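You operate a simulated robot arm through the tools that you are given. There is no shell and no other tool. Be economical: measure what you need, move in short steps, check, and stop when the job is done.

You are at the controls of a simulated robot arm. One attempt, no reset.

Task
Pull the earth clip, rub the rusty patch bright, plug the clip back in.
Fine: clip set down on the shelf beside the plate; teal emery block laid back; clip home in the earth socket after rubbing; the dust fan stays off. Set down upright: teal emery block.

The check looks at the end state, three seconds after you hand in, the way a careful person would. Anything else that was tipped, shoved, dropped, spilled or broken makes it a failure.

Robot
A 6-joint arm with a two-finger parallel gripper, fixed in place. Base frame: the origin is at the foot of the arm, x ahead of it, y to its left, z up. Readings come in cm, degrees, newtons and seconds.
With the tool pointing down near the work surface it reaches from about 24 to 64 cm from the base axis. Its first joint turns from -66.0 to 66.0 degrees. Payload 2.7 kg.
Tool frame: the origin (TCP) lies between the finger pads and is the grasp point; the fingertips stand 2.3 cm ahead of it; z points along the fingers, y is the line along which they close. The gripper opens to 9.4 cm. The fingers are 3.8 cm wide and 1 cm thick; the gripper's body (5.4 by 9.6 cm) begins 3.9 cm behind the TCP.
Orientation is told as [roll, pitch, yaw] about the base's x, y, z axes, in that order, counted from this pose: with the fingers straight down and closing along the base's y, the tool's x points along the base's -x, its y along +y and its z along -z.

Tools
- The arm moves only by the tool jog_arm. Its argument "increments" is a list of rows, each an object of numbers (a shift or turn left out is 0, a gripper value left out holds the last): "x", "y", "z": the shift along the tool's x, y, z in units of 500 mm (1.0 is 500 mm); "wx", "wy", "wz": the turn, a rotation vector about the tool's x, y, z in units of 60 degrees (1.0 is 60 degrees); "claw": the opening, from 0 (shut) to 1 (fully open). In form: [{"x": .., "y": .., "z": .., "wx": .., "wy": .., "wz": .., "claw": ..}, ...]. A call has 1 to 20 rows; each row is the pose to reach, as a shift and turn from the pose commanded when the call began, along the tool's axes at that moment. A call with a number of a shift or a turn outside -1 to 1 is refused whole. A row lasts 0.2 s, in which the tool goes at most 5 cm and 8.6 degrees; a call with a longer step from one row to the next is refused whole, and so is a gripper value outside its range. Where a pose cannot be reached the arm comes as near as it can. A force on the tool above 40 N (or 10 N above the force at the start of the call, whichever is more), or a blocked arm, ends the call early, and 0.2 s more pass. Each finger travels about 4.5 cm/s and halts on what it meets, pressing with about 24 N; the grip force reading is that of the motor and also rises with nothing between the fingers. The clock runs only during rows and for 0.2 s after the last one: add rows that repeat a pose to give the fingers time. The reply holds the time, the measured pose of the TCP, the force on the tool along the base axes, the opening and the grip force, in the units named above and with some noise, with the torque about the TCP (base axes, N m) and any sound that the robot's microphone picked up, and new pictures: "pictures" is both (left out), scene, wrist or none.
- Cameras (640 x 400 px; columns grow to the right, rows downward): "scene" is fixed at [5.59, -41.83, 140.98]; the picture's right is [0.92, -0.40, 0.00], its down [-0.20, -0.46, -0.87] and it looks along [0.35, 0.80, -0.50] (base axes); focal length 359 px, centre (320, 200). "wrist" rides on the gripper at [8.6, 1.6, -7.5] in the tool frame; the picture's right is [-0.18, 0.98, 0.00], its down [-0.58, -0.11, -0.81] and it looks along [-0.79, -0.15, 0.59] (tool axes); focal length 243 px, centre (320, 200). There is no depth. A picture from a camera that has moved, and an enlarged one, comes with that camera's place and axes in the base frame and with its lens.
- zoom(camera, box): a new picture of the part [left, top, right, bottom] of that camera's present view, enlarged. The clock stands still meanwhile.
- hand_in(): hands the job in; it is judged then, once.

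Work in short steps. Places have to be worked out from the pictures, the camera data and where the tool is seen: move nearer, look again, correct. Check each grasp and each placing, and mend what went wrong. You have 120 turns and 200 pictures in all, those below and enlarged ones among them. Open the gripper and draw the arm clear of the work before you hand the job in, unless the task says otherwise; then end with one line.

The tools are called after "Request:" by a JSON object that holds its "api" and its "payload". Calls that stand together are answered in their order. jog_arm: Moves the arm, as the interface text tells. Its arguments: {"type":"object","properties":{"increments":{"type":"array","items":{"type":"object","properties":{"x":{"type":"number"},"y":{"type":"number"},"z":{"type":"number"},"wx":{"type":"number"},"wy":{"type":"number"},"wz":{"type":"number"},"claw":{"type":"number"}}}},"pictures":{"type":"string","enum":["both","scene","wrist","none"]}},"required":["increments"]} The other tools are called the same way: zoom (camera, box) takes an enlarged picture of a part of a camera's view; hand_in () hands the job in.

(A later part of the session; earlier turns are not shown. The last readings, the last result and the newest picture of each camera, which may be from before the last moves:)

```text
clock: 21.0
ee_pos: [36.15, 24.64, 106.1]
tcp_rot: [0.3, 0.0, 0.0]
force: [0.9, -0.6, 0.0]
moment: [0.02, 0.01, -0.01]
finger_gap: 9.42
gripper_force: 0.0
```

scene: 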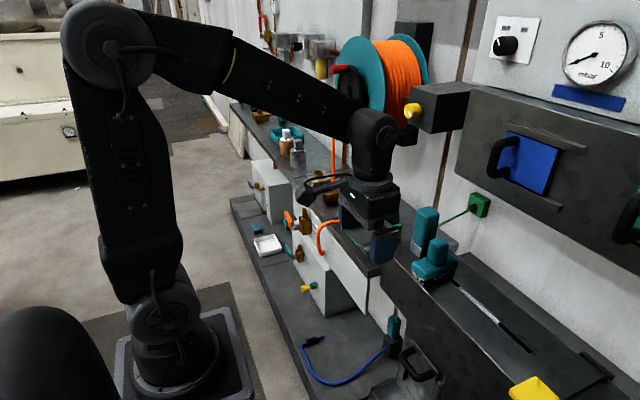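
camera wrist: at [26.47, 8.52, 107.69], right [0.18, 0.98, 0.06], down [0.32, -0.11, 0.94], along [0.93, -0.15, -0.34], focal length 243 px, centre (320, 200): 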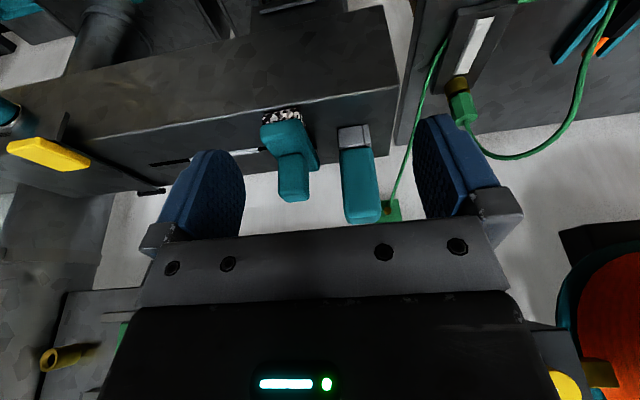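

Level at [36.2, 24.6, 106]. I'll advance over the clip at x≈57.3, high above the cable loop, and check the alignment.

Request:
{"api": "jog_arm", "payload": {"increments": [{"x": -0.08}, {"x": -0.16}, {"x": -0.24}, {"x": -0.32}, {"x": -0.38}, {"x": -0.424}, {"x": -0.424}]}}

Request:
{"api": "zoom", "payload": {"camera": "scene", "box": [340, 130, 480, 260]}}

```text
clock: 22.2
ee_pos: [53.12, 24.48, 106.24]
tcp_rot: [-0.2, 1.6, -0.1]
force: [-67.2, -27.0, -1.7]
moment: [3.03, -7.41, -0.91]
finger_gap: 9.38
gripper_force: 0.1
stopped in row 5: the force on the tool passed its limit at 122 N (the readings are from after the stop); the commanded pose is now the measured one
camera wrist: at [44.63, 26.25, 113.82], right [0.19, 0.98, -0.01], down [0.6, -0.11, 0.79], along [0.78, -0.15, -0.61], focal length 243 px, centre (320, 200)
```

scene: 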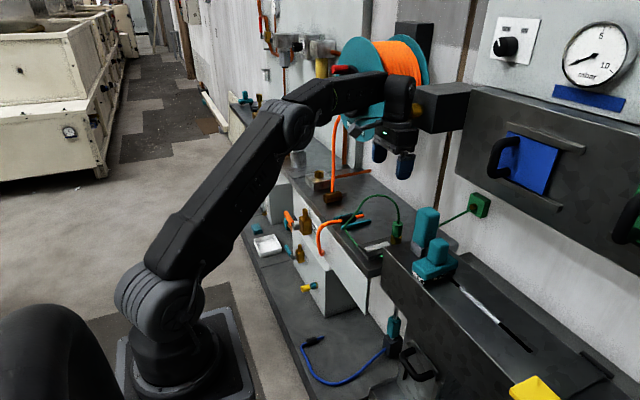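
wrist: 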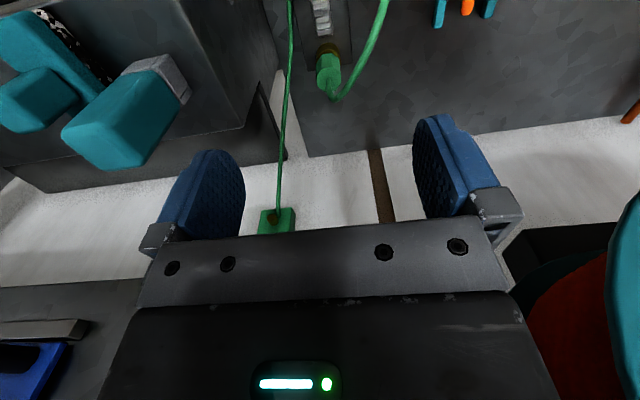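

```text
3.08 times, centred on (410, 195) of scene
camera zoom: at [5.35, -41.93, 140.96], right [0.92, -0.4, 0.0], down [-0.2, -0.45, -0.87], along [0.35, 0.8, -0.5], focal length 1104 px, centre (43, 215)
```

zoom: 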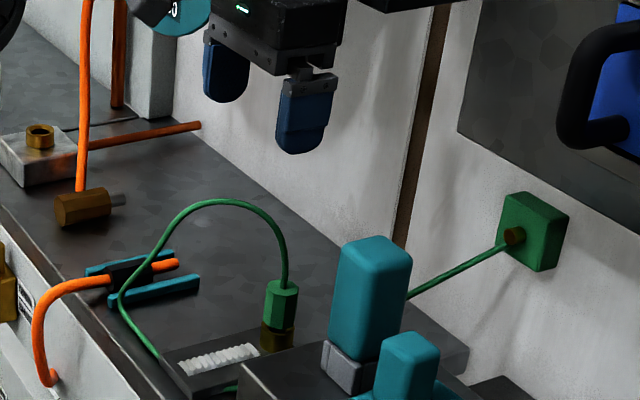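

I hit the wall box beside the reel with the upper wrist (122 N). I'll back off at once and check that nothing moved.

Request:
{"api": "jog_arm", "payload": {"increments": [{"x": 0.05}, {"x": 0.13}, {"x": 0.2}, {"x": 0.2}]}}

Request:
{"api": "zoom", "payload": {"camera": "scene", "box": [320, 20, 500, 160]}}

```text
clock: 23.2
ee_pos: [43.38, 24.49, 106.27]
tcp_rot: [-0.2, 1.3, -0.1]
force: [-0.7, 0.6, 0.0]
moment: [0.0, 0.01, 0.01]
finger_gap: 9.42
gripper_force: 0.1
camera wrist: at [34.91, 26.31, 113.83], right [0.19, 0.98, -0.01], down [0.6, -0.11, 0.79], along [0.78, -0.15, -0.61], focal length 243 px, centre (320, 200)
```

scene: 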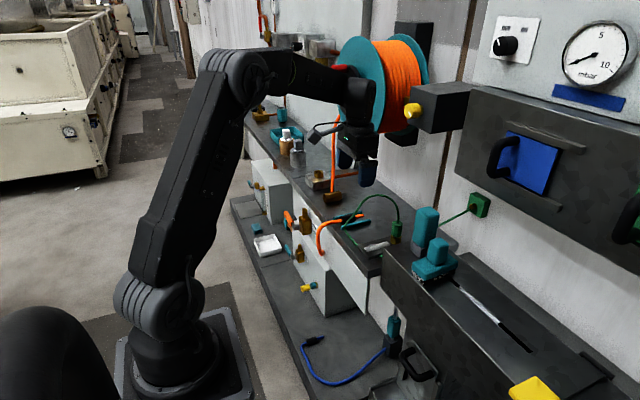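
wrist: 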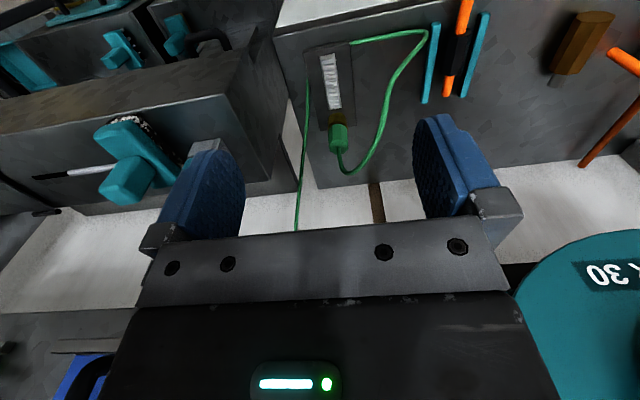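

```text
2.86 times, centred on (410, 90) of scene
camera zoom: at [5.59, -41.83, 140.98], right [0.92, -0.4, 0.0], down [-0.2, -0.46, -0.87], along [0.35, 0.8, -0.5], focal length 1026 px, centre (63, 514)
```

zoom: 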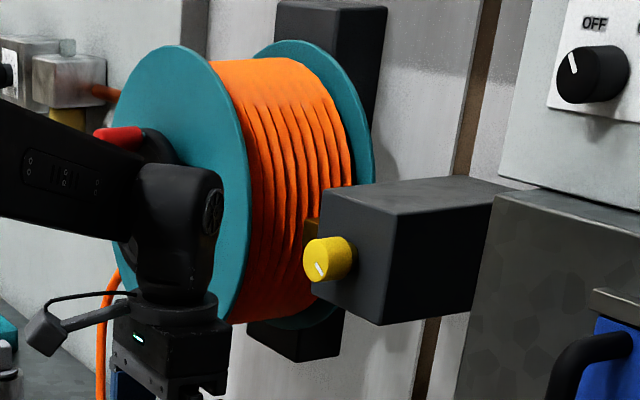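

Nothing appears displaced. That box is at about x≥58, z≥112, so I'll descend here to grasp height and then slide forward underneath it with the fingers straddling the clip.

Request:
{"api": "jog_arm", "payload": {"increments": [{"z": 0.08, "wy": -0.02}, {"z": 0.16, "wy": -0.02}, {"z": 0.24, "wy": -0.02}, {"z": 0.32, "wy": -0.02}, {"z": 0.38, "wy": -0.02}, {"z": 0.4, "wy": -0.02}, {"z": 0.4, "wy": -0.02}]}}

Request:
{"api": "zoom", "payload": {"camera": "wrist", "box": [230, 80, 430, 220]}}

```text
clock: 24.8
ee_pos: [43.1, 24.5, 86.32]
tcp_rot: [-0.2, 0.1, -0.1]
force: [-0.1, 0.4, 0.5]
moment: [-0.01, -0.01, 0.01]
finger_gap: 9.41
gripper_force: 0.0
camera wrist: at [34.39, 26.22, 93.63], right [0.19, 0.98, 0.0], down [0.58, -0.11, 0.81], along [0.79, -0.15, -0.59], focal length 243 px, centre (320, 200)
```

scene: 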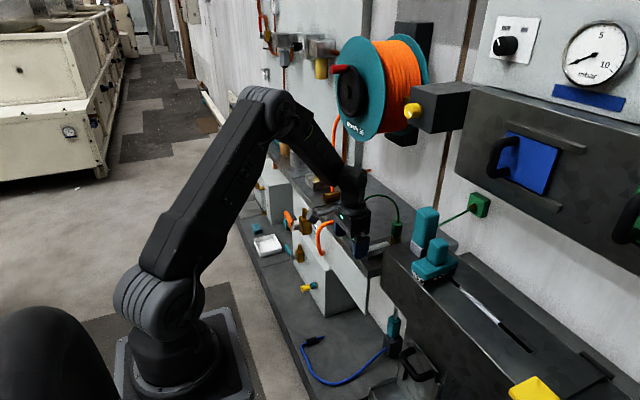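
wrist: 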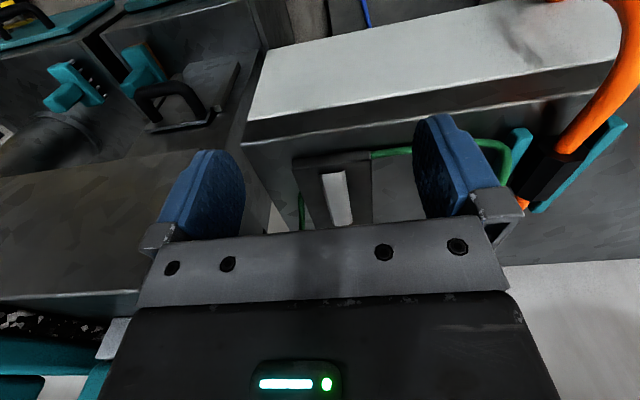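

```text
2.86 times, centred on (330, 150) of wrist
camera zoom: at [34.39, 26.22, 93.63], right [0.19, 0.98, 0.0], down [0.58, -0.11, 0.81], along [0.79, -0.15, -0.59], focal length 693 px, centre (291, 343)
```

zoom: 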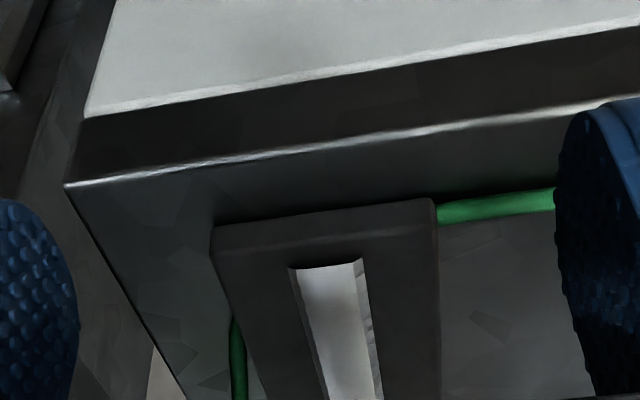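

The fingers straddle the strip line symmetrically. I'll advance slowly along x at z 86.3 and watch the force in case the cable loop touches.

Request:
{"api": "jog_arm", "payload": {"increments": [{"x": -0.04}, {"x": -0.08}, {"x": -0.12}, {"x": -0.16}, {"x": -0.2}, {"x": -0.2}]}}

Request:
{"api": "zoom", "payload": {"camera": "scene", "box": [330, 170, 430, 270]}}

```text
clock: 26.2
ee_pos: [53.02, 24.53, 86.34]
tcp_rot: [-0.1, 0.1, -0.1]
force: [0.1, 0.1, 0.2]
moment: [0.01, -0.02, 0.0]
finger_gap: 9.41
gripper_force: 0.1
camera wrist: at [44.33, 26.28, 93.65], right [0.19, 0.98, 0.0], down [0.58, -0.11, 0.81], along [0.79, -0.15, -0.59], focal length 243 px, centre (320, 200)
```

scene: 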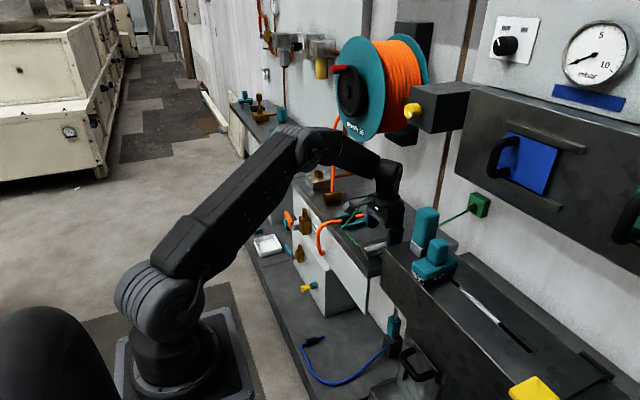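
wrist: 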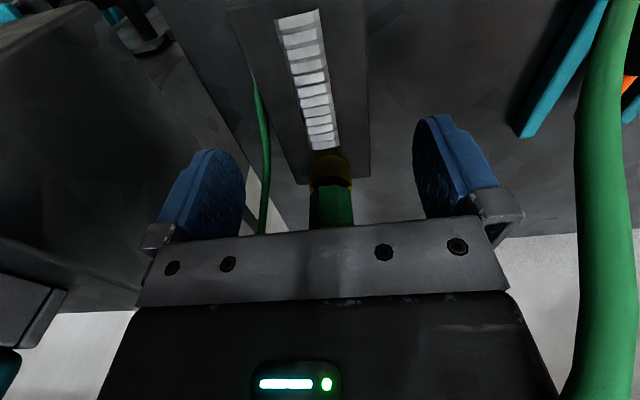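

```text
4.00 times, centred on (380, 220) of scene
camera zoom: at [5.59, -41.83, 140.98], right [0.92, -0.4, 0.0], down [-0.2, -0.46, -0.87], along [0.35, 0.8, -0.5], focal length 1436 px, centre (80, 120)
```

zoom: 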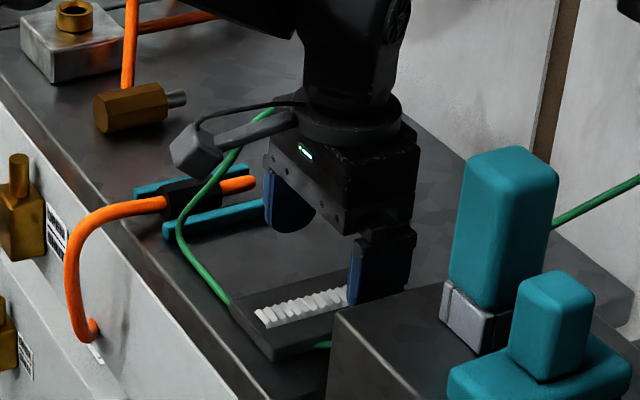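

There's no contact and the clip sits midway between the pads. I'll go forward the last 4.4 cm and close.

Request:
{"api": "jog_arm", "payload": {"increments": [{"x": -0.04}, {"x": -0.088}, {"x": -0.088}, {"x": -0.088, "claw": 0.6}, {"x": -0.088, "claw": 0.3}, {"x": -0.088, "claw": 0}, {"x": -0.088, "claw": 0}, {"x": -0.088, "claw": 0}, {"x": -0.088, "claw": 0}]}}

Request:
{"api": "zoom", "payload": {"camera": "scene", "box": [350, 170, 450, 270]}}

```text
clock: 28.2
ee_pos: [57.35, 24.58, 86.25]
tcp_rot: [-0.2, 0.2, -0.1]
force: [-0.5, -1.7, 0.4]
moment: [-0.07, 0.02, -0.01]
finger_gap: 2.63
gripper_force: 24.3
camera wrist: at [48.69, 26.23, 93.61], right [0.19, 0.98, 0.0], down [0.58, -0.11, 0.81], along [0.79, -0.15, -0.59], focal length 243 px, centre (320, 200)
```

scene: 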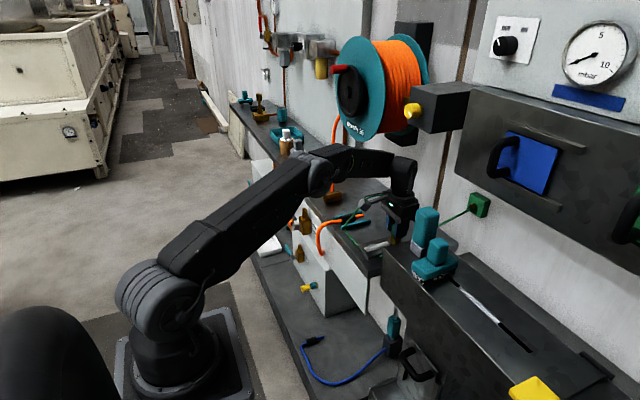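
wrist: 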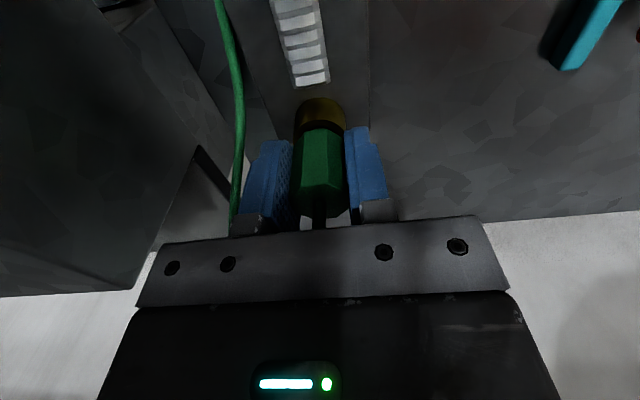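

```text
4.00 times, centred on (400, 220) of scene
camera zoom: at [5.59, -41.84, 140.98], right [0.92, -0.4, 0.0], down [-0.2, -0.46, -0.87], along [0.35, 0.8, -0.5], focal length 1436 px, centre (0, 120)
```

zoom: 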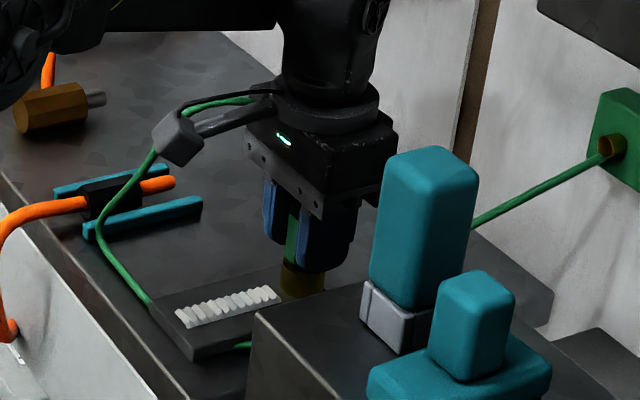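

Gripped at 2.63 cm, well centred. Note the seated height: TCP z 86.25. I'll pull it straight up slowly.

Request:
{"api": "jog_arm", "payload": {"increments": [{"z": -0.01}, {"z": -0.02}, {"z": -0.03}, {"z": -0.045}, {"z": -0.06}, {"z": -0.08}, {"z": -0.08}]}}

Request:
{"api": "zoom", "payload": {"camera": "scene", "box": [350, 160, 450, 270]}}

Request:
{"api": "zoom", "payload": {"camera": "wrist", "box": [220, 40, 440, 220]}}

```text
clock: 29.8
ee_pos: [57.46, 24.63, 90.22]
tcp_rot: [-0.1, 0.1, -0.2]
force: [-0.4, -0.9, 0.2]
moment: [0.03, 0.03, -0.03]
finger_gap: 2.63
gripper_force: 23.9
camera wrist: at [48.75, 26.27, 97.63], right [0.19, 0.98, 0.0], down [0.58, -0.11, 0.81], along [0.79, -0.15, -0.59], focal length 243 px, centre (320, 200)
```

scene: 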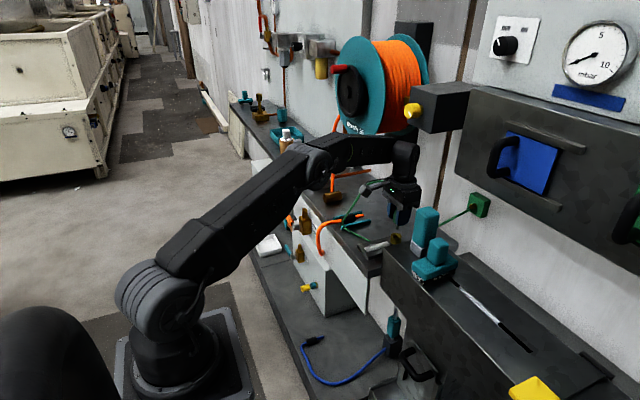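
wrist: 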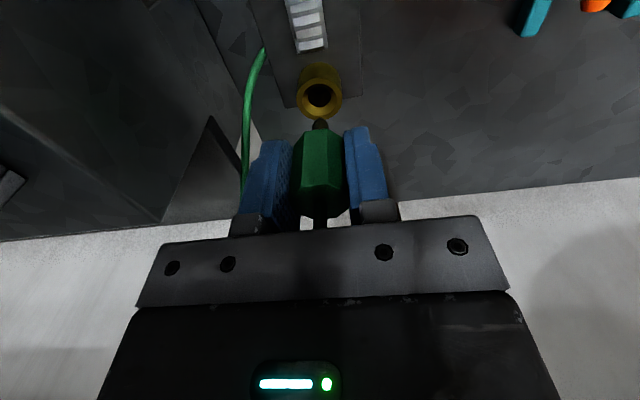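

```text
3.64 times, centred on (400, 215) of scene
camera zoom: at [5.59, -41.83, 140.98], right [0.92, -0.4, 0.0], down [-0.2, -0.46, -0.87], along [0.35, 0.8, -0.5], focal length 1305 px, centre (29, 146)
```

zoom: 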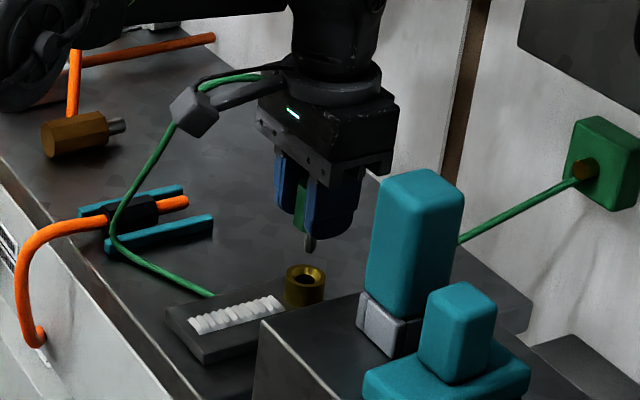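

```text
2.22 times, centred on (330, 130) of wrist
camera zoom: at [48.75, 26.27, 97.63], right [0.19, 0.98, 0.0], down [0.58, -0.11, 0.81], along [0.79, -0.15, -0.59], focal length 539 px, centre (298, 356)
```

zoom: 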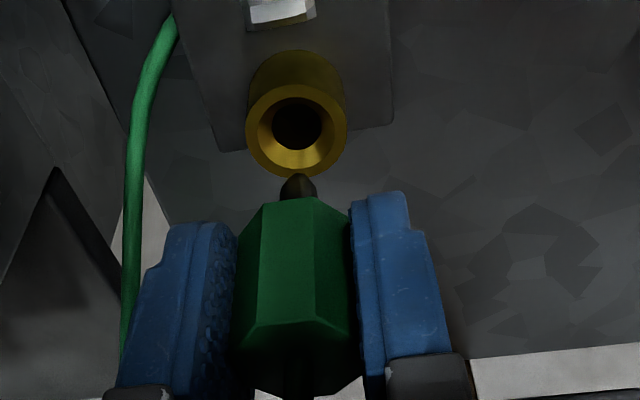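

The clip is out. Its pin is a rounded taper, so it won't stand and I'll lay it on its side. I'll tip the tool so the fingers point forward (+x), with the body hanging in front of the shelf edge, and set the clip at about [50.5, 32], clear of the plate. First I retreat and tilt in the air.

Request:
{"api": "jog_arm", "payload": {"increments": [{"x": 0.06, "y": 0.04, "z": -0.05}, {"x": 0.12, "y": 0.09, "z": -0.08}, {"x": 0.16, "y": 0.148, "z": -0.1, "wy": -0.1}, {"x": 0.18, "y": 0.148, "z": -0.1, "wy": -0.24}, {"x": 0.18, "y": 0.148, "z": -0.1, "wy": -0.38}, {"x": 0.18, "y": 0.148, "z": -0.1, "wy": -0.52}, {"x": 0.18, "y": 0.148, "z": -0.1, "wy": -0.66}, {"x": 0.18, "y": 0.148, "z": -0.1, "wy": -0.66}]}}

```text
clock: 31.6
ee_pos: [48.44, 32.07, 95.21]
tcp_rot: [-0.2, -39.5, 0.0]
force: [0.5, -0.6, 0.0]
moment: [0.01, -0.01, -0.01]
finger_gap: 2.62
gripper_force: 24.3
camera wrist: at [36.93, 33.67, 95.36], right [0.14, 0.98, 0.11], down [-0.06, -0.11, 0.99], along [0.99, -0.15, 0.05], focal length 243 px, centre (320, 200)
```

scene: 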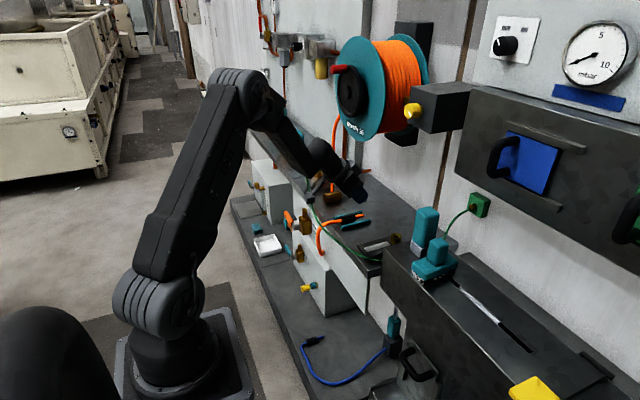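
wrist: 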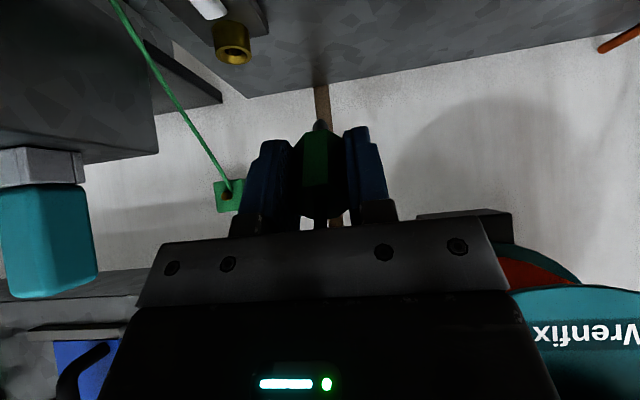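

Tilted 39.5° without trouble. I'll continue to about -80°.

Request:
{"api": "jog_arm", "payload": {"increments": [{"wy": -0.13}, {"wy": -0.26}, {"wy": -0.39}, {"wy": -0.52}, {"wy": -0.675}, {"wy": -0.675}]}}

Request:
{"api": "zoom", "payload": {"camera": "scene", "box": [290, 150, 430, 280]}}

```text
refused: row 5 steps farther than a row can; nothing moved
```

```text
3.08 times, centred on (360, 215) of scene
camera zoom: at [5.59, -41.83, 140.98], right [0.92, -0.4, 0.0], down [-0.2, -0.46, -0.87], along [0.35, 0.8, -0.5], focal length 1104 px, centre (197, 154)
```

zoom: 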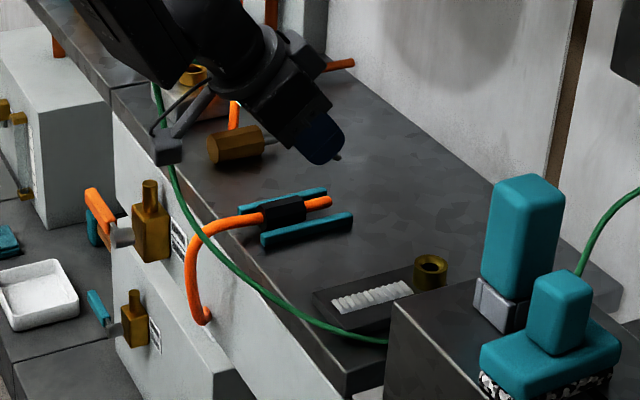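

One row step was too long, so I'm redoing the tilt in finer rows.

Request:
{"api": "jog_arm", "payload": {"increments": [{"wy": -0.135, "y": -0.01}, {"wy": -0.27, "y": -0.02}, {"wy": -0.4, "y": -0.02}, {"wy": -0.54, "y": -0.02}, {"wy": -0.675, "y": -0.02}, {"wy": -0.675, "y": -0.02}]}}

Request:
{"api": "zoom", "payload": {"camera": "scene", "box": [290, 150, 430, 280]}}

```text
clock: 33.0
ee_pos: [48.47, 31.06, 95.18]
tcp_rot: [-0.7, -80.2, 0.7]
force: [0.2, 1.2, -1.8]
moment: [-0.01, 0.0, 0.01]
finger_gap: 2.64
gripper_force: 23.6
camera wrist: at [39.55, 32.66, 87.87], right [0.03, 0.98, 0.18], down [-0.69, -0.11, 0.71], along [0.72, -0.15, 0.68], focal length 243 px, centre (320, 200)
```

scene: 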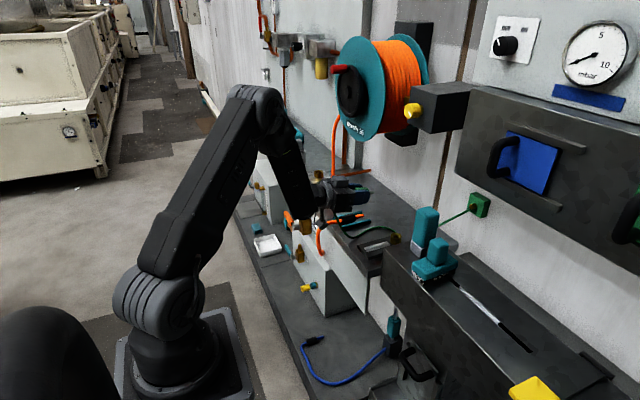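
wrist: 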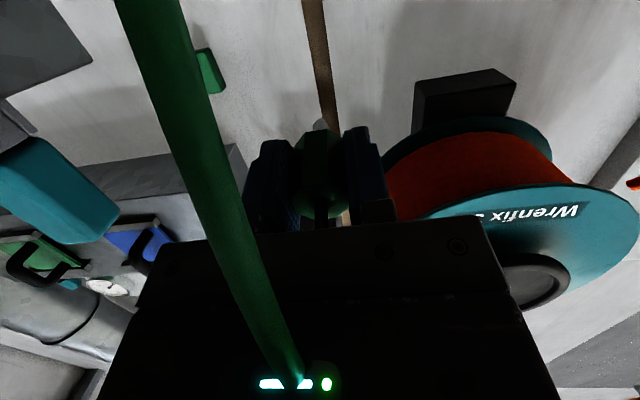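

```text
3.08 times, centred on (360, 215) of scene
camera zoom: at [5.59, -41.83, 140.98], right [0.92, -0.4, 0.0], down [-0.2, -0.46, -0.87], along [0.35, 0.8, -0.5], focal length 1104 px, centre (197, 154)
```

zoom: 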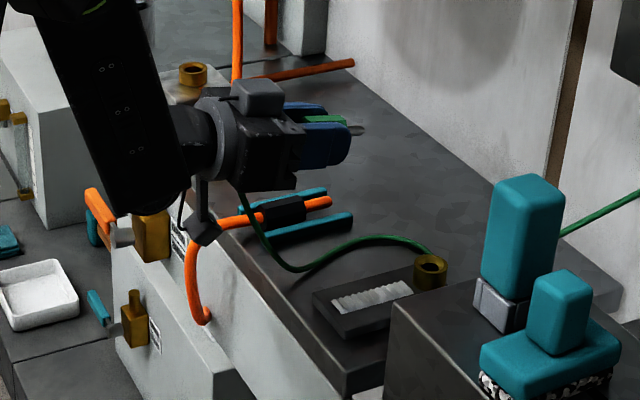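

The clip is held nearly horizontal, pin forward. I'll lower it in stages toward the shelf at y 31, x≈50.5.

Request:
{"api": "jog_arm", "payload": {"increments": [{"x": 0.06, "z": 0.03}, {"x": 0.12, "z": 0.06}, {"x": 0.18, "z": 0.07}, {"x": 0.2, "z": 0.08}, {"x": 0.2, "z": 0.08}]}}

Request:
{"api": "zoom", "payload": {"camera": "scene", "box": [310, 170, 430, 280]}}

```text
clock: 34.2
ee_pos: [50.77, 31.03, 84.66]
tcp_rot: [-1.0, -80.0, 0.7]
force: [0.7, -0.7, -0.7]
moment: [0.03, 0.01, -0.03]
finger_gap: 2.65
gripper_force: 24.3
camera wrist: at [41.78, 32.7, 77.34], right [0.03, 0.98, 0.18], down [-0.69, -0.11, 0.71], along [0.72, -0.15, 0.68], focal length 243 px, centre (320, 200)
```

scene: 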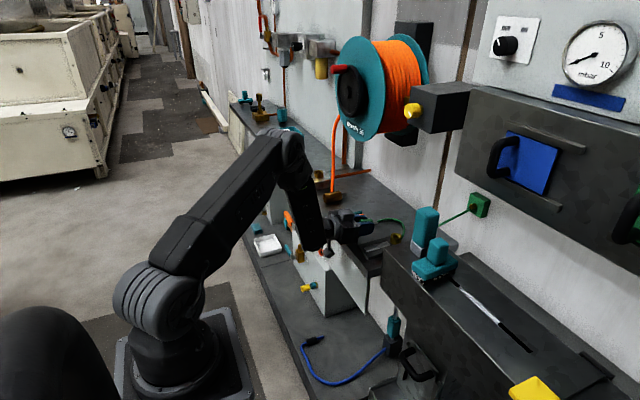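
wrist: 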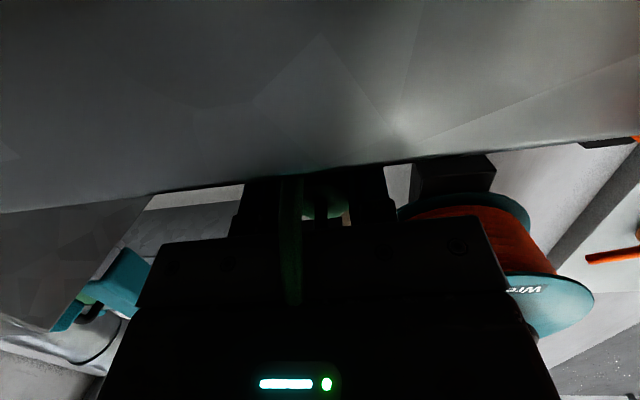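

```text
3.64 times, centred on (370, 225) of scene
camera zoom: at [5.59, -41.83, 140.98], right [0.92, -0.4, 0.0], down [-0.2, -0.46, -0.87], along [0.35, 0.8, -0.5], focal length 1305 px, centre (138, 109)
```

zoom: 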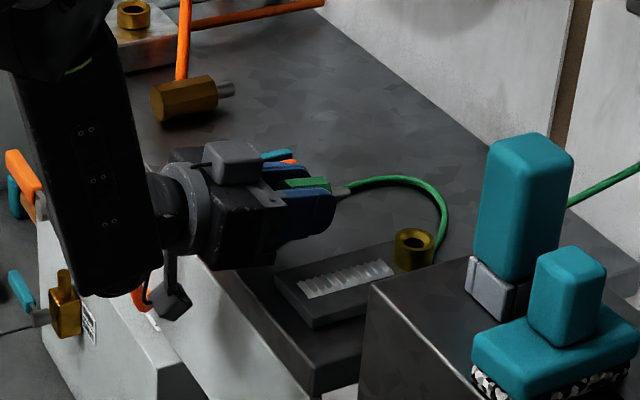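

About 3 cm above the shelf. I'll creep down and watch the force for the first touch.

Request:
{"api": "jog_arm", "payload": {"increments": [{"x": 0.01}, {"x": 0.02}, {"x": 0.03}, {"x": 0.038}, {"x": 0.046}, {"x": 0.046}], "pictures": "none"}}

Request:
{"api": "zoom", "payload": {"camera": "scene", "box": [340, 190, 430, 270]}}

```text
clock: 35.6
ee_pos: [50.19, 30.95, 82.46]
tcp_rot: [-0.9, -80.0, 0.7]
force: [-0.3, 0.5, 0.0]
moment: [0.02, -0.01, 0.03]
finger_gap: 2.64
gripper_force: 23.6
```

```text
5.00 times, centred on (385, 230) of scene
camera zoom: at [5.59, -41.83, 140.98], right [0.92, -0.4, 0.0], down [-0.2, -0.46, -0.87], along [0.35, 0.8, -0.5], focal length 1795 px, centre (-5, 50)
```

zoom: 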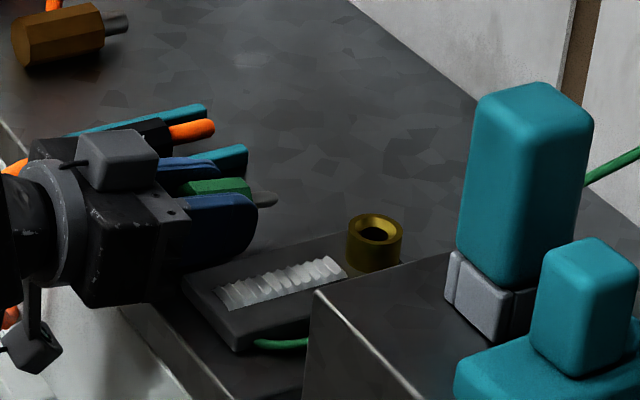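

Still free at z 82.5, so I'll keep creeping down.

Request:
{"api": "jog_arm", "payload": {"increments": [{"x": 0.005}, {"x": 0.01}, {"x": 0.015}, {"x": 0.02}, {"x": 0.025}, {"x": 0.03}, {"x": 0.03}], "pictures": "none"}}

```text
clock: 36.6
ee_pos: [50.38, 31.05, 82.14]
tcp_rot: [0.7, -81.1, -0.9]
force: [0.2, 0.0, 1.6]
moment: [-0.03, -0.06, 0.01]
finger_gap: 2.66
gripper_force: 23.9
stopped in row 4: the force on the tool passed its limit at 42 N (the readings are from after the stop); the commanded pose is now the measured one
```

Touched the shelf at TCP z≈82.1, so the clip sits under a centimetre above it. I'll release with only a modest opening.

Request:
{"api": "jog_arm", "payload": {"increments": [{"claw": 0.32}, {"claw": 0.36}, {"claw": 0.42}, {"claw": 0.42}, {"claw": 0.42}, {"claw": 0.42}]}}

Request:
{"api": "zoom", "payload": {"camera": "scene", "box": [340, 190, 430, 270]}}

```text
clock: 38.0
ee_pos: [50.3, 31.17, 82.3]
tcp_rot: [0.6, -81.0, -0.8]
force: [-2.1, 3.9, 6.9]
moment: [-0.05, -0.09, 0.07]
finger_gap: 3.77
gripper_force: 0.0
camera wrist: at [41.57, 32.81, 74.75], right [0.03, 0.98, 0.18], down [-0.71, -0.11, 0.7], along [0.71, -0.15, 0.69], focal length 243 px, centre (320, 200)
```

scene: 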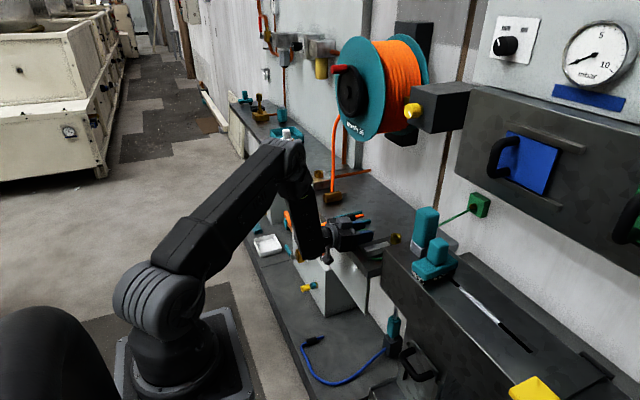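
wrist: 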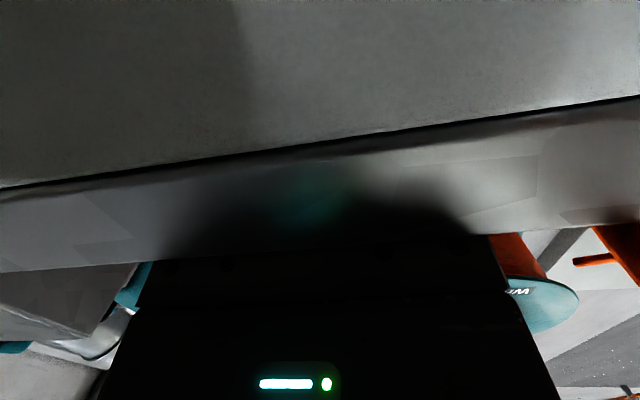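

```text
5.00 times, centred on (385, 230) of scene
camera zoom: at [5.57, -41.83, 140.98], right [0.92, -0.4, 0.0], down [-0.2, -0.46, -0.87], along [0.35, 0.8, -0.5], focal length 1795 px, centre (-5, 50)
```

zoom: 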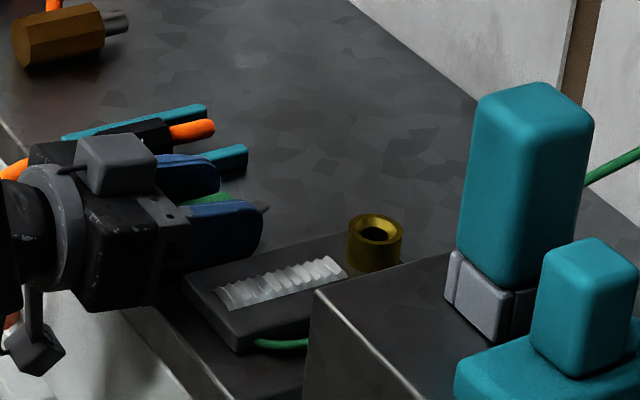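

The clip has dropped between the fingers. I'll back straight out toward -x with a slight rise.

Request:
{"api": "jog_arm", "payload": {"increments": [{"x": -0.006, "z": -0.01}, {"x": -0.012, "z": -0.04}, {"x": -0.015, "z": -0.08}, {"x": -0.02, "z": -0.13}, {"x": -0.04, "z": -0.18}, {"x": -0.04, "z": -0.18}]}}

Request:
{"api": "zoom", "payload": {"camera": "scene", "box": [340, 190, 430, 270]}}

```text
clock: 39.4
ee_pos: [42.23, 31.8, 86.03]
tcp_rot: [-1.8, -81.0, 1.4]
force: [0.1, 0.6, 0.4]
moment: [0.01, 0.01, -0.04]
finger_gap: 3.95
gripper_force: 0.0
out of reach, approached as far as the arm can: row 5, 6
camera wrist: at [33.41, 33.45, 78.5], right [0.04, 0.98, 0.18], down [-0.71, -0.1, 0.7], along [0.71, -0.15, 0.69], focal length 243 px, centre (320, 200)
```

scene: 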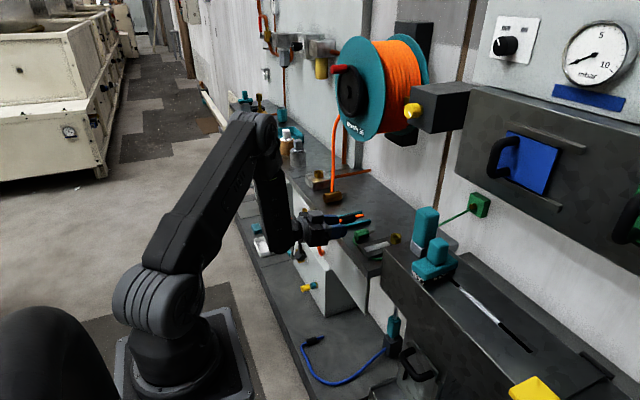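
wrist: 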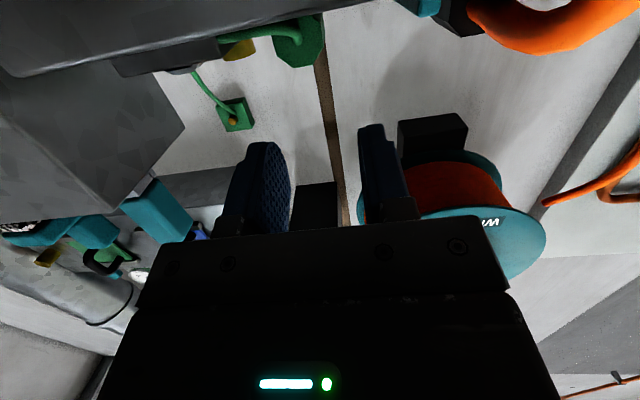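

```text
5.00 times, centred on (385, 230) of scene
camera zoom: at [5.59, -41.83, 140.98], right [0.92, -0.4, 0.0], down [-0.2, -0.46, -0.87], along [0.35, 0.8, -0.5], focal length 1795 px, centre (-5, 50)
```

zoom: 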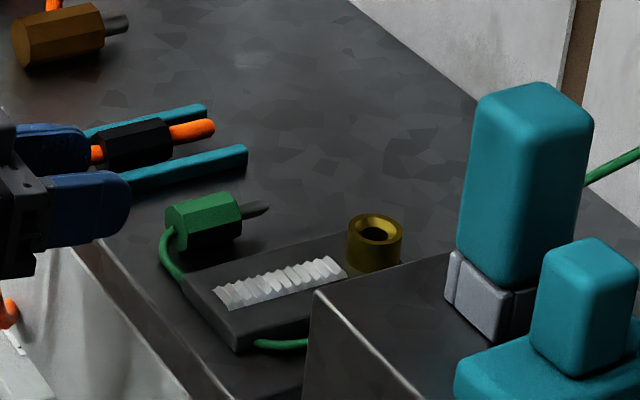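

The clip lies cleanly on the shelf beside the plate at about [51, 31.2], pin toward +x. Next I'll rise and bring the tool back to vertical.

Request:
{"api": "jog_arm", "payload": {"increments": [{"x": -0.06, "wy": 0.12}, {"x": -0.12, "wy": 0.25}, {"x": -0.18, "wy": 0.38}, {"x": -0.24, "wy": 0.51}, {"x": -0.3, "wy": 0.64}, {"x": -0.36, "wy": 0.77}, {"x": -0.4, "wy": 0.9}, {"x": -0.4, "wy": 0.99}, {"x": -0.4, "wy": 0.99}], "pictures": "none"}}

```text
clock: 41.4
ee_pos: [45.31, 31.69, 105.79]
tcp_rot: [0.0, -21.6, -0.3]
force: [0.4, -1.2, -0.4]
moment: [0.01, -0.02, 0.0]
finger_gap: 3.95
gripper_force: 0.0
```

Now I'll level out and move to y≈1.7 at x≈43, staying well clear of the tall block, to line up on the T-handle.

Request:
{"api": "jog_arm", "payload": {"increments": [{"x": 0.03, "y": -0.05, "wy": 0.12, "claw": 0.62}, {"x": 0.054, "y": -0.13, "wy": 0.24, "claw": 0.62}, {"x": 0.054, "y": -0.22, "wy": 0.36, "claw": 0.62}, {"x": 0.054, "y": -0.31, "wy": 0.36, "claw": 0.62}, {"x": 0.054, "y": -0.4, "wy": 0.36, "claw": 0.62}, {"x": 0.054, "y": -0.49, "wy": 0.36, "claw": 0.62}, {"x": 0.054, "y": -0.57, "wy": 0.36, "claw": 0.62}, {"x": 0.054, "y": -0.6, "wy": 0.36, "claw": 0.62}, {"x": 0.054, "y": -0.6, "wy": 0.36, "claw": 0.62}]}}

Request:
{"api": "zoom", "payload": {"camera": "wrist", "box": [230, 60, 430, 220]}}

```text
clock: 43.4
ee_pos: [42.71, 1.92, 104.66]
tcp_rot: [0.1, -0.1, -0.2]
force: [0.6, -0.1, 0.0]
moment: [-0.03, -0.02, 0.0]
finger_gap: 5.82
gripper_force: 0.0
camera wrist: at [34.02, 3.43, 112.06], right [0.19, 0.98, 0.0], down [0.58, -0.11, 0.81], along [0.79, -0.15, -0.59], focal length 243 px, centre (320, 200)
```

scene: 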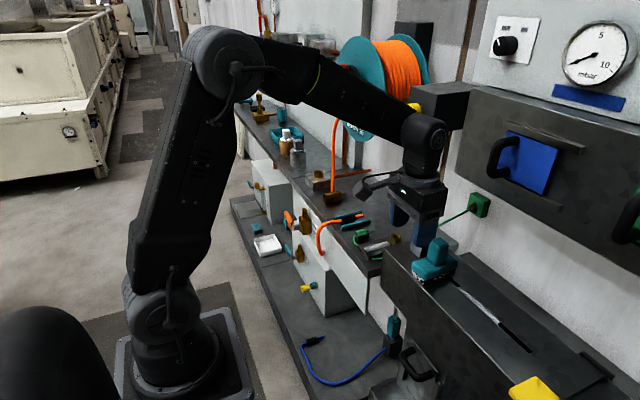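
wrist: 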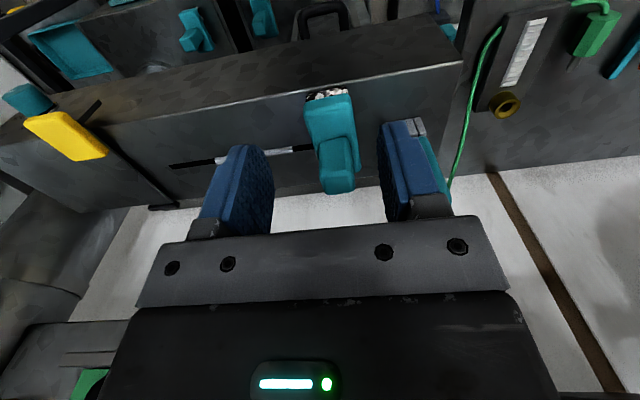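

```text
2.50 times, centred on (330, 140) of wrist
camera zoom: at [34.02, 3.43, 112.06], right [0.19, 0.98, 0.0], down [0.58, -0.11, 0.81], along [0.79, -0.15, -0.59], focal length 606 px, centre (295, 350)
```

zoom: 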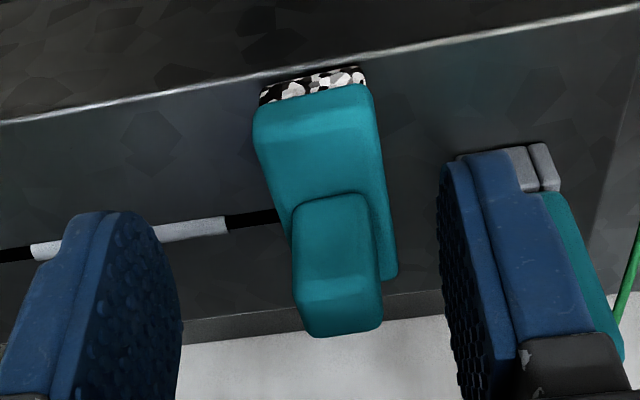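

The handle centre is about [50.5, 1.95], spanning z 94–98.4, and lines up with the gripper. I'll go forward 7.8 cm, then down to TCP z≈97.

Request:
{"api": "jog_arm", "payload": {"increments": [{"x": -0.05}, {"x": -0.1}, {"x": -0.14}, {"x": -0.156}, {"x": -0.156, "z": 0.03}, {"x": -0.156, "z": 0.07}, {"x": -0.156, "z": 0.11}, {"x": -0.156, "z": 0.15}, {"x": -0.156, "z": 0.15}]}}

Request:
{"api": "zoom", "payload": {"camera": "scene", "box": [390, 190, 480, 290]}}

```text
clock: 45.4
ee_pos: [50.47, 1.73, 97.05]
tcp_rot: [0.1, 0.0, -0.2]
force: [0.5, -0.5, -0.4]
moment: [-0.01, 0.03, -0.02]
finger_gap: 5.83
gripper_force: 0.1
camera wrist: at [41.8, 3.41, 104.43], right [0.19, 0.98, 0.0], down [0.58, -0.11, 0.81], along [0.79, -0.15, -0.59], focal length 243 px, centre (320, 200)
```

scene: 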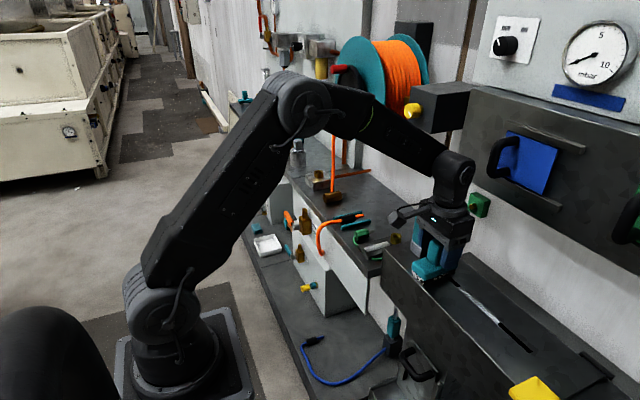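
wrist: 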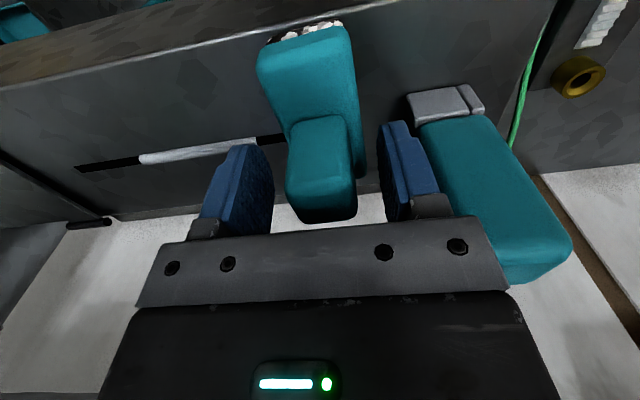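

```text
4.00 times, centred on (435, 240) of scene
camera zoom: at [5.59, -41.83, 140.98], right [0.92, -0.4, 0.0], down [-0.2, -0.46, -0.87], along [0.35, 0.8, -0.5], focal length 1436 px, centre (-140, 40)
```

zoom: 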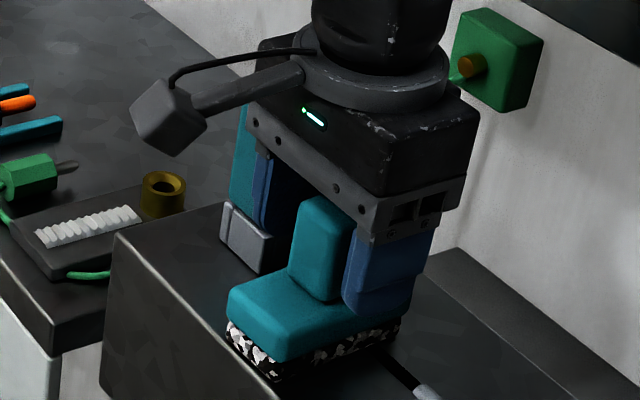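

The handle is centred between the pads. Closing on it.

Request:
{"api": "jog_arm", "payload": {"increments": [{"claw": 0.5}, {"claw": 0.4}, {"claw": 0.3}, {"claw": 0.2}, {"claw": 0.1}, {"claw": 0}, {"claw": 0}], "pictures": "wrist"}}

```text
clock: 47.0
ee_pos: [50.39, 1.84, 97.1]
tcp_rot: [0.1, -0.1, -0.1]
force: [-0.7, 1.7, 3.6]
moment: [0.06, -0.04, 0.09]
finger_gap: 2.98
gripper_force: 24.2
camera wrist: at [41.8, 3.42, 104.48], right [0.19, 0.98, 0.0], down [0.58, -0.11, 0.81], along [0.79, -0.15, -0.59], focal length 243 px, centre (320, 200)
```

wrist: 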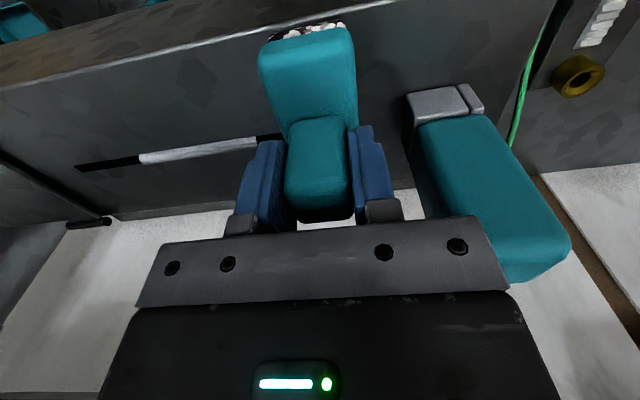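

Held at 2.98 cm; rest pose noted: TCP [50.39, 1.84, 97.1]. I'll lift a little, back off past the tall block, then travel to the plate.

Request:
{"api": "jog_arm", "payload": {"increments": [{"z": -0.02}, {"z": -0.06}, {"z": -0.1}, {"x": 0.07, "z": -0.1}, {"x": 0.14, "z": -0.1}, {"x": 0.2, "z": -0.1}, {"x": 0.2, "y": 0.08, "z": -0.1}, {"x": 0.2, "y": 0.17, "z": -0.1}, {"x": 0.2, "y": 0.26, "z": -0.1}, {"x": 0.2, "y": 0.35, "z": -0.1}, {"x": 0.2, "y": 0.42, "z": -0.1}, {"x": 0.2, "y": 0.451, "z": -0.08}, {"x": 0.2, "y": 0.451, "z": -0.02}, {"x": 0.2, "y": 0.451, "z": 0.04}, {"x": 0.2, "y": 0.451, "z": 0.08}, {"x": 0.2, "y": 0.451, "z": 0.08}]}}

Request:
{"api": "zoom", "payload": {"camera": "scene", "box": [330, 180, 430, 280]}}

```text
clock: 50.4
ee_pos: [40.66, 24.21, 93.11]
tcp_rot: [0.0, 0.1, -0.1]
force: [-0.5, 0.4, -2.3]
moment: [-0.02, 0.01, 0.0]
finger_gap: 2.97
gripper_force: 24.3
camera wrist: at [31.91, 25.97, 100.54], right [0.19, 0.98, 0.0], down [0.58, -0.11, 0.81], along [0.79, -0.15, -0.59], focal length 243 px, centre (320, 200)
```

scene: 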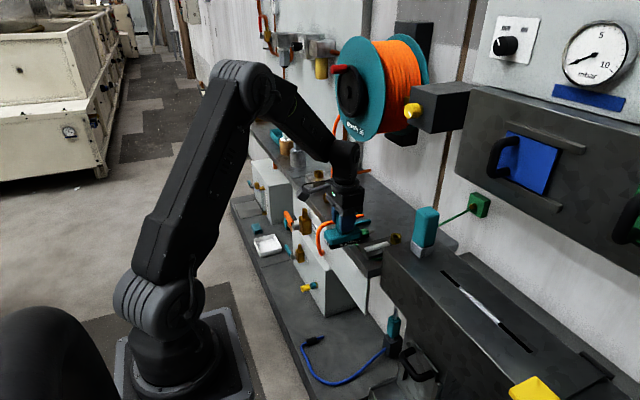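
wrist: 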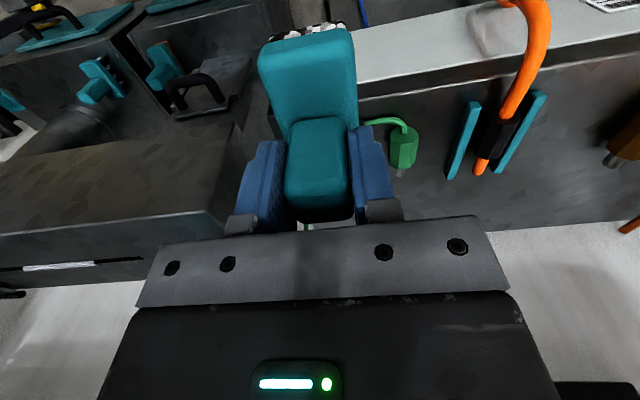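

```text
4.00 times, centred on (380, 230) of scene
camera zoom: at [5.59, -41.83, 140.98], right [0.92, -0.4, 0.0], down [-0.2, -0.46, -0.87], along [0.35, 0.8, -0.5], focal length 1436 px, centre (80, 80)
```

zoom: 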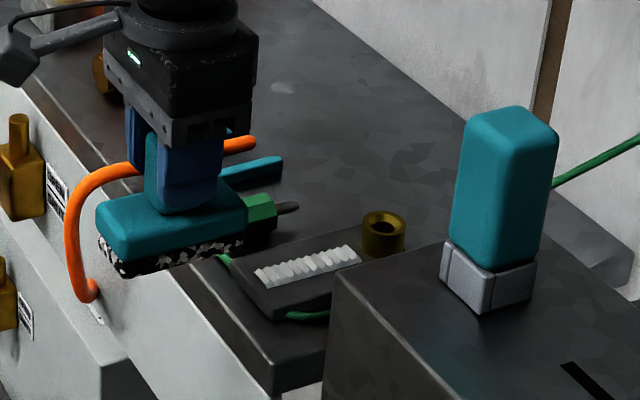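

The block hangs straight. I'll move forward over the patch at x≈50.2, y≈24.4, bottom still about 5 cm above it.

Request:
{"api": "jog_arm", "payload": {"increments": [{"x": -0.06, "y": 0.004}, {"x": -0.12, "y": 0.004}, {"x": -0.17, "y": 0.004}, {"x": -0.19, "y": 0.004}, {"x": -0.19, "y": 0.004, "z": 0.04}, {"x": -0.19, "y": 0.004, "z": 0.06}, {"x": -0.19, "y": 0.004, "z": 0.06}]}}

Request:
{"api": "zoom", "payload": {"camera": "scene", "box": [350, 190, 430, 270]}}

```text
clock: 52.0
ee_pos: [49.99, 24.54, 90.14]
tcp_rot: [0.2, 0.0, -0.1]
force: [-0.7, 0.0, -1.1]
moment: [-0.01, 0.03, 0.0]
finger_gap: 2.97
gripper_force: 24.2
camera wrist: at [41.36, 26.15, 97.51], right [0.19, 0.98, 0.0], down [0.58, -0.11, 0.81], along [0.79, -0.15, -0.59], focal length 243 px, centre (320, 200)
```

scene: 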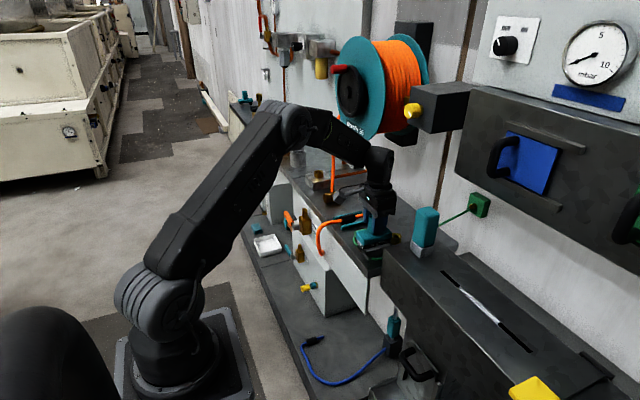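
wrist: 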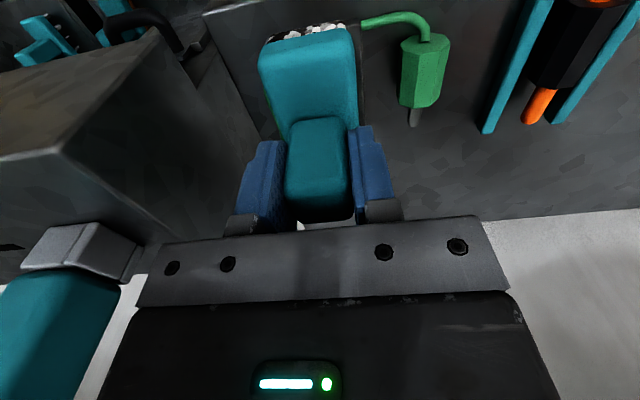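

```text
5.00 times, centred on (390, 230) of scene
camera zoom: at [5.59, -41.83, 140.98], right [0.92, -0.4, 0.0], down [-0.2, -0.46, -0.87], along [0.35, 0.8, -0.5], focal length 1795 px, centre (-30, 50)
```

zoom: 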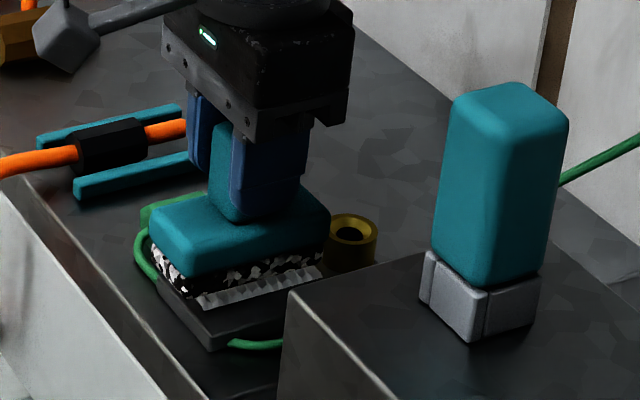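

Aligned over the patch with the socket just ahead. I'll lower in small steps to a light contact.

Request:
{"api": "jog_arm", "payload": {"increments": [{"z": 0.01}, {"z": 0.02}, {"z": 0.03}, {"z": 0.036}, {"z": 0.036}], "pictures": "none"}}

```text
clock: 53.2
ee_pos: [50.07, 24.63, 88.44]
tcp_rot: [0.1, 0.0, -0.2]
force: [0.4, 0.5, -1.4]
moment: [-0.01, 0.03, 0.01]
finger_gap: 2.99
gripper_force: 23.8
```

Request:
{"api": "jog_arm", "payload": {"increments": [{"z": 0.003}, {"z": 0.006}, {"z": 0.009}, {"z": 0.012}, {"z": 0.012}], "pictures": "none"}}

Request:
{"api": "zoom", "payload": {"camera": "scene", "box": [360, 210, 420, 260]}}

```text
clock: 54.4
ee_pos: [50.14, 24.53, 88.18]
tcp_rot: [0.2, -0.5, -0.2]
force: [-10.1, -6.6, 34.4]
moment: [-0.46, -0.03, 0.05]
finger_gap: 3.01
gripper_force: 24.2
```

```text
8.00 times, centred on (390, 235) of scene
camera zoom: at [5.51, -41.87, 140.97], right [0.92, -0.4, 0.0], down [-0.2, -0.45, -0.87], along [0.35, 0.8, -0.5], focal length 2872 px, centre (-240, -80)
```

zoom: 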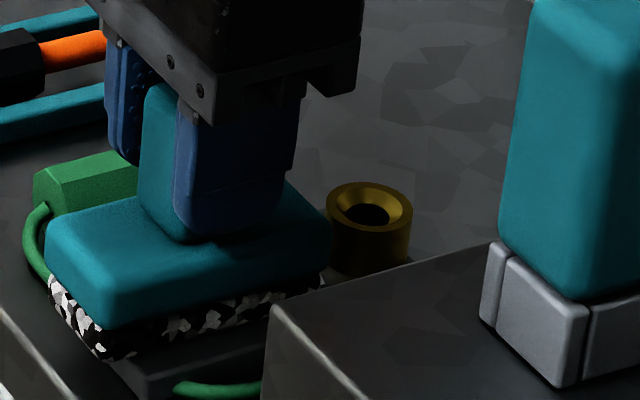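

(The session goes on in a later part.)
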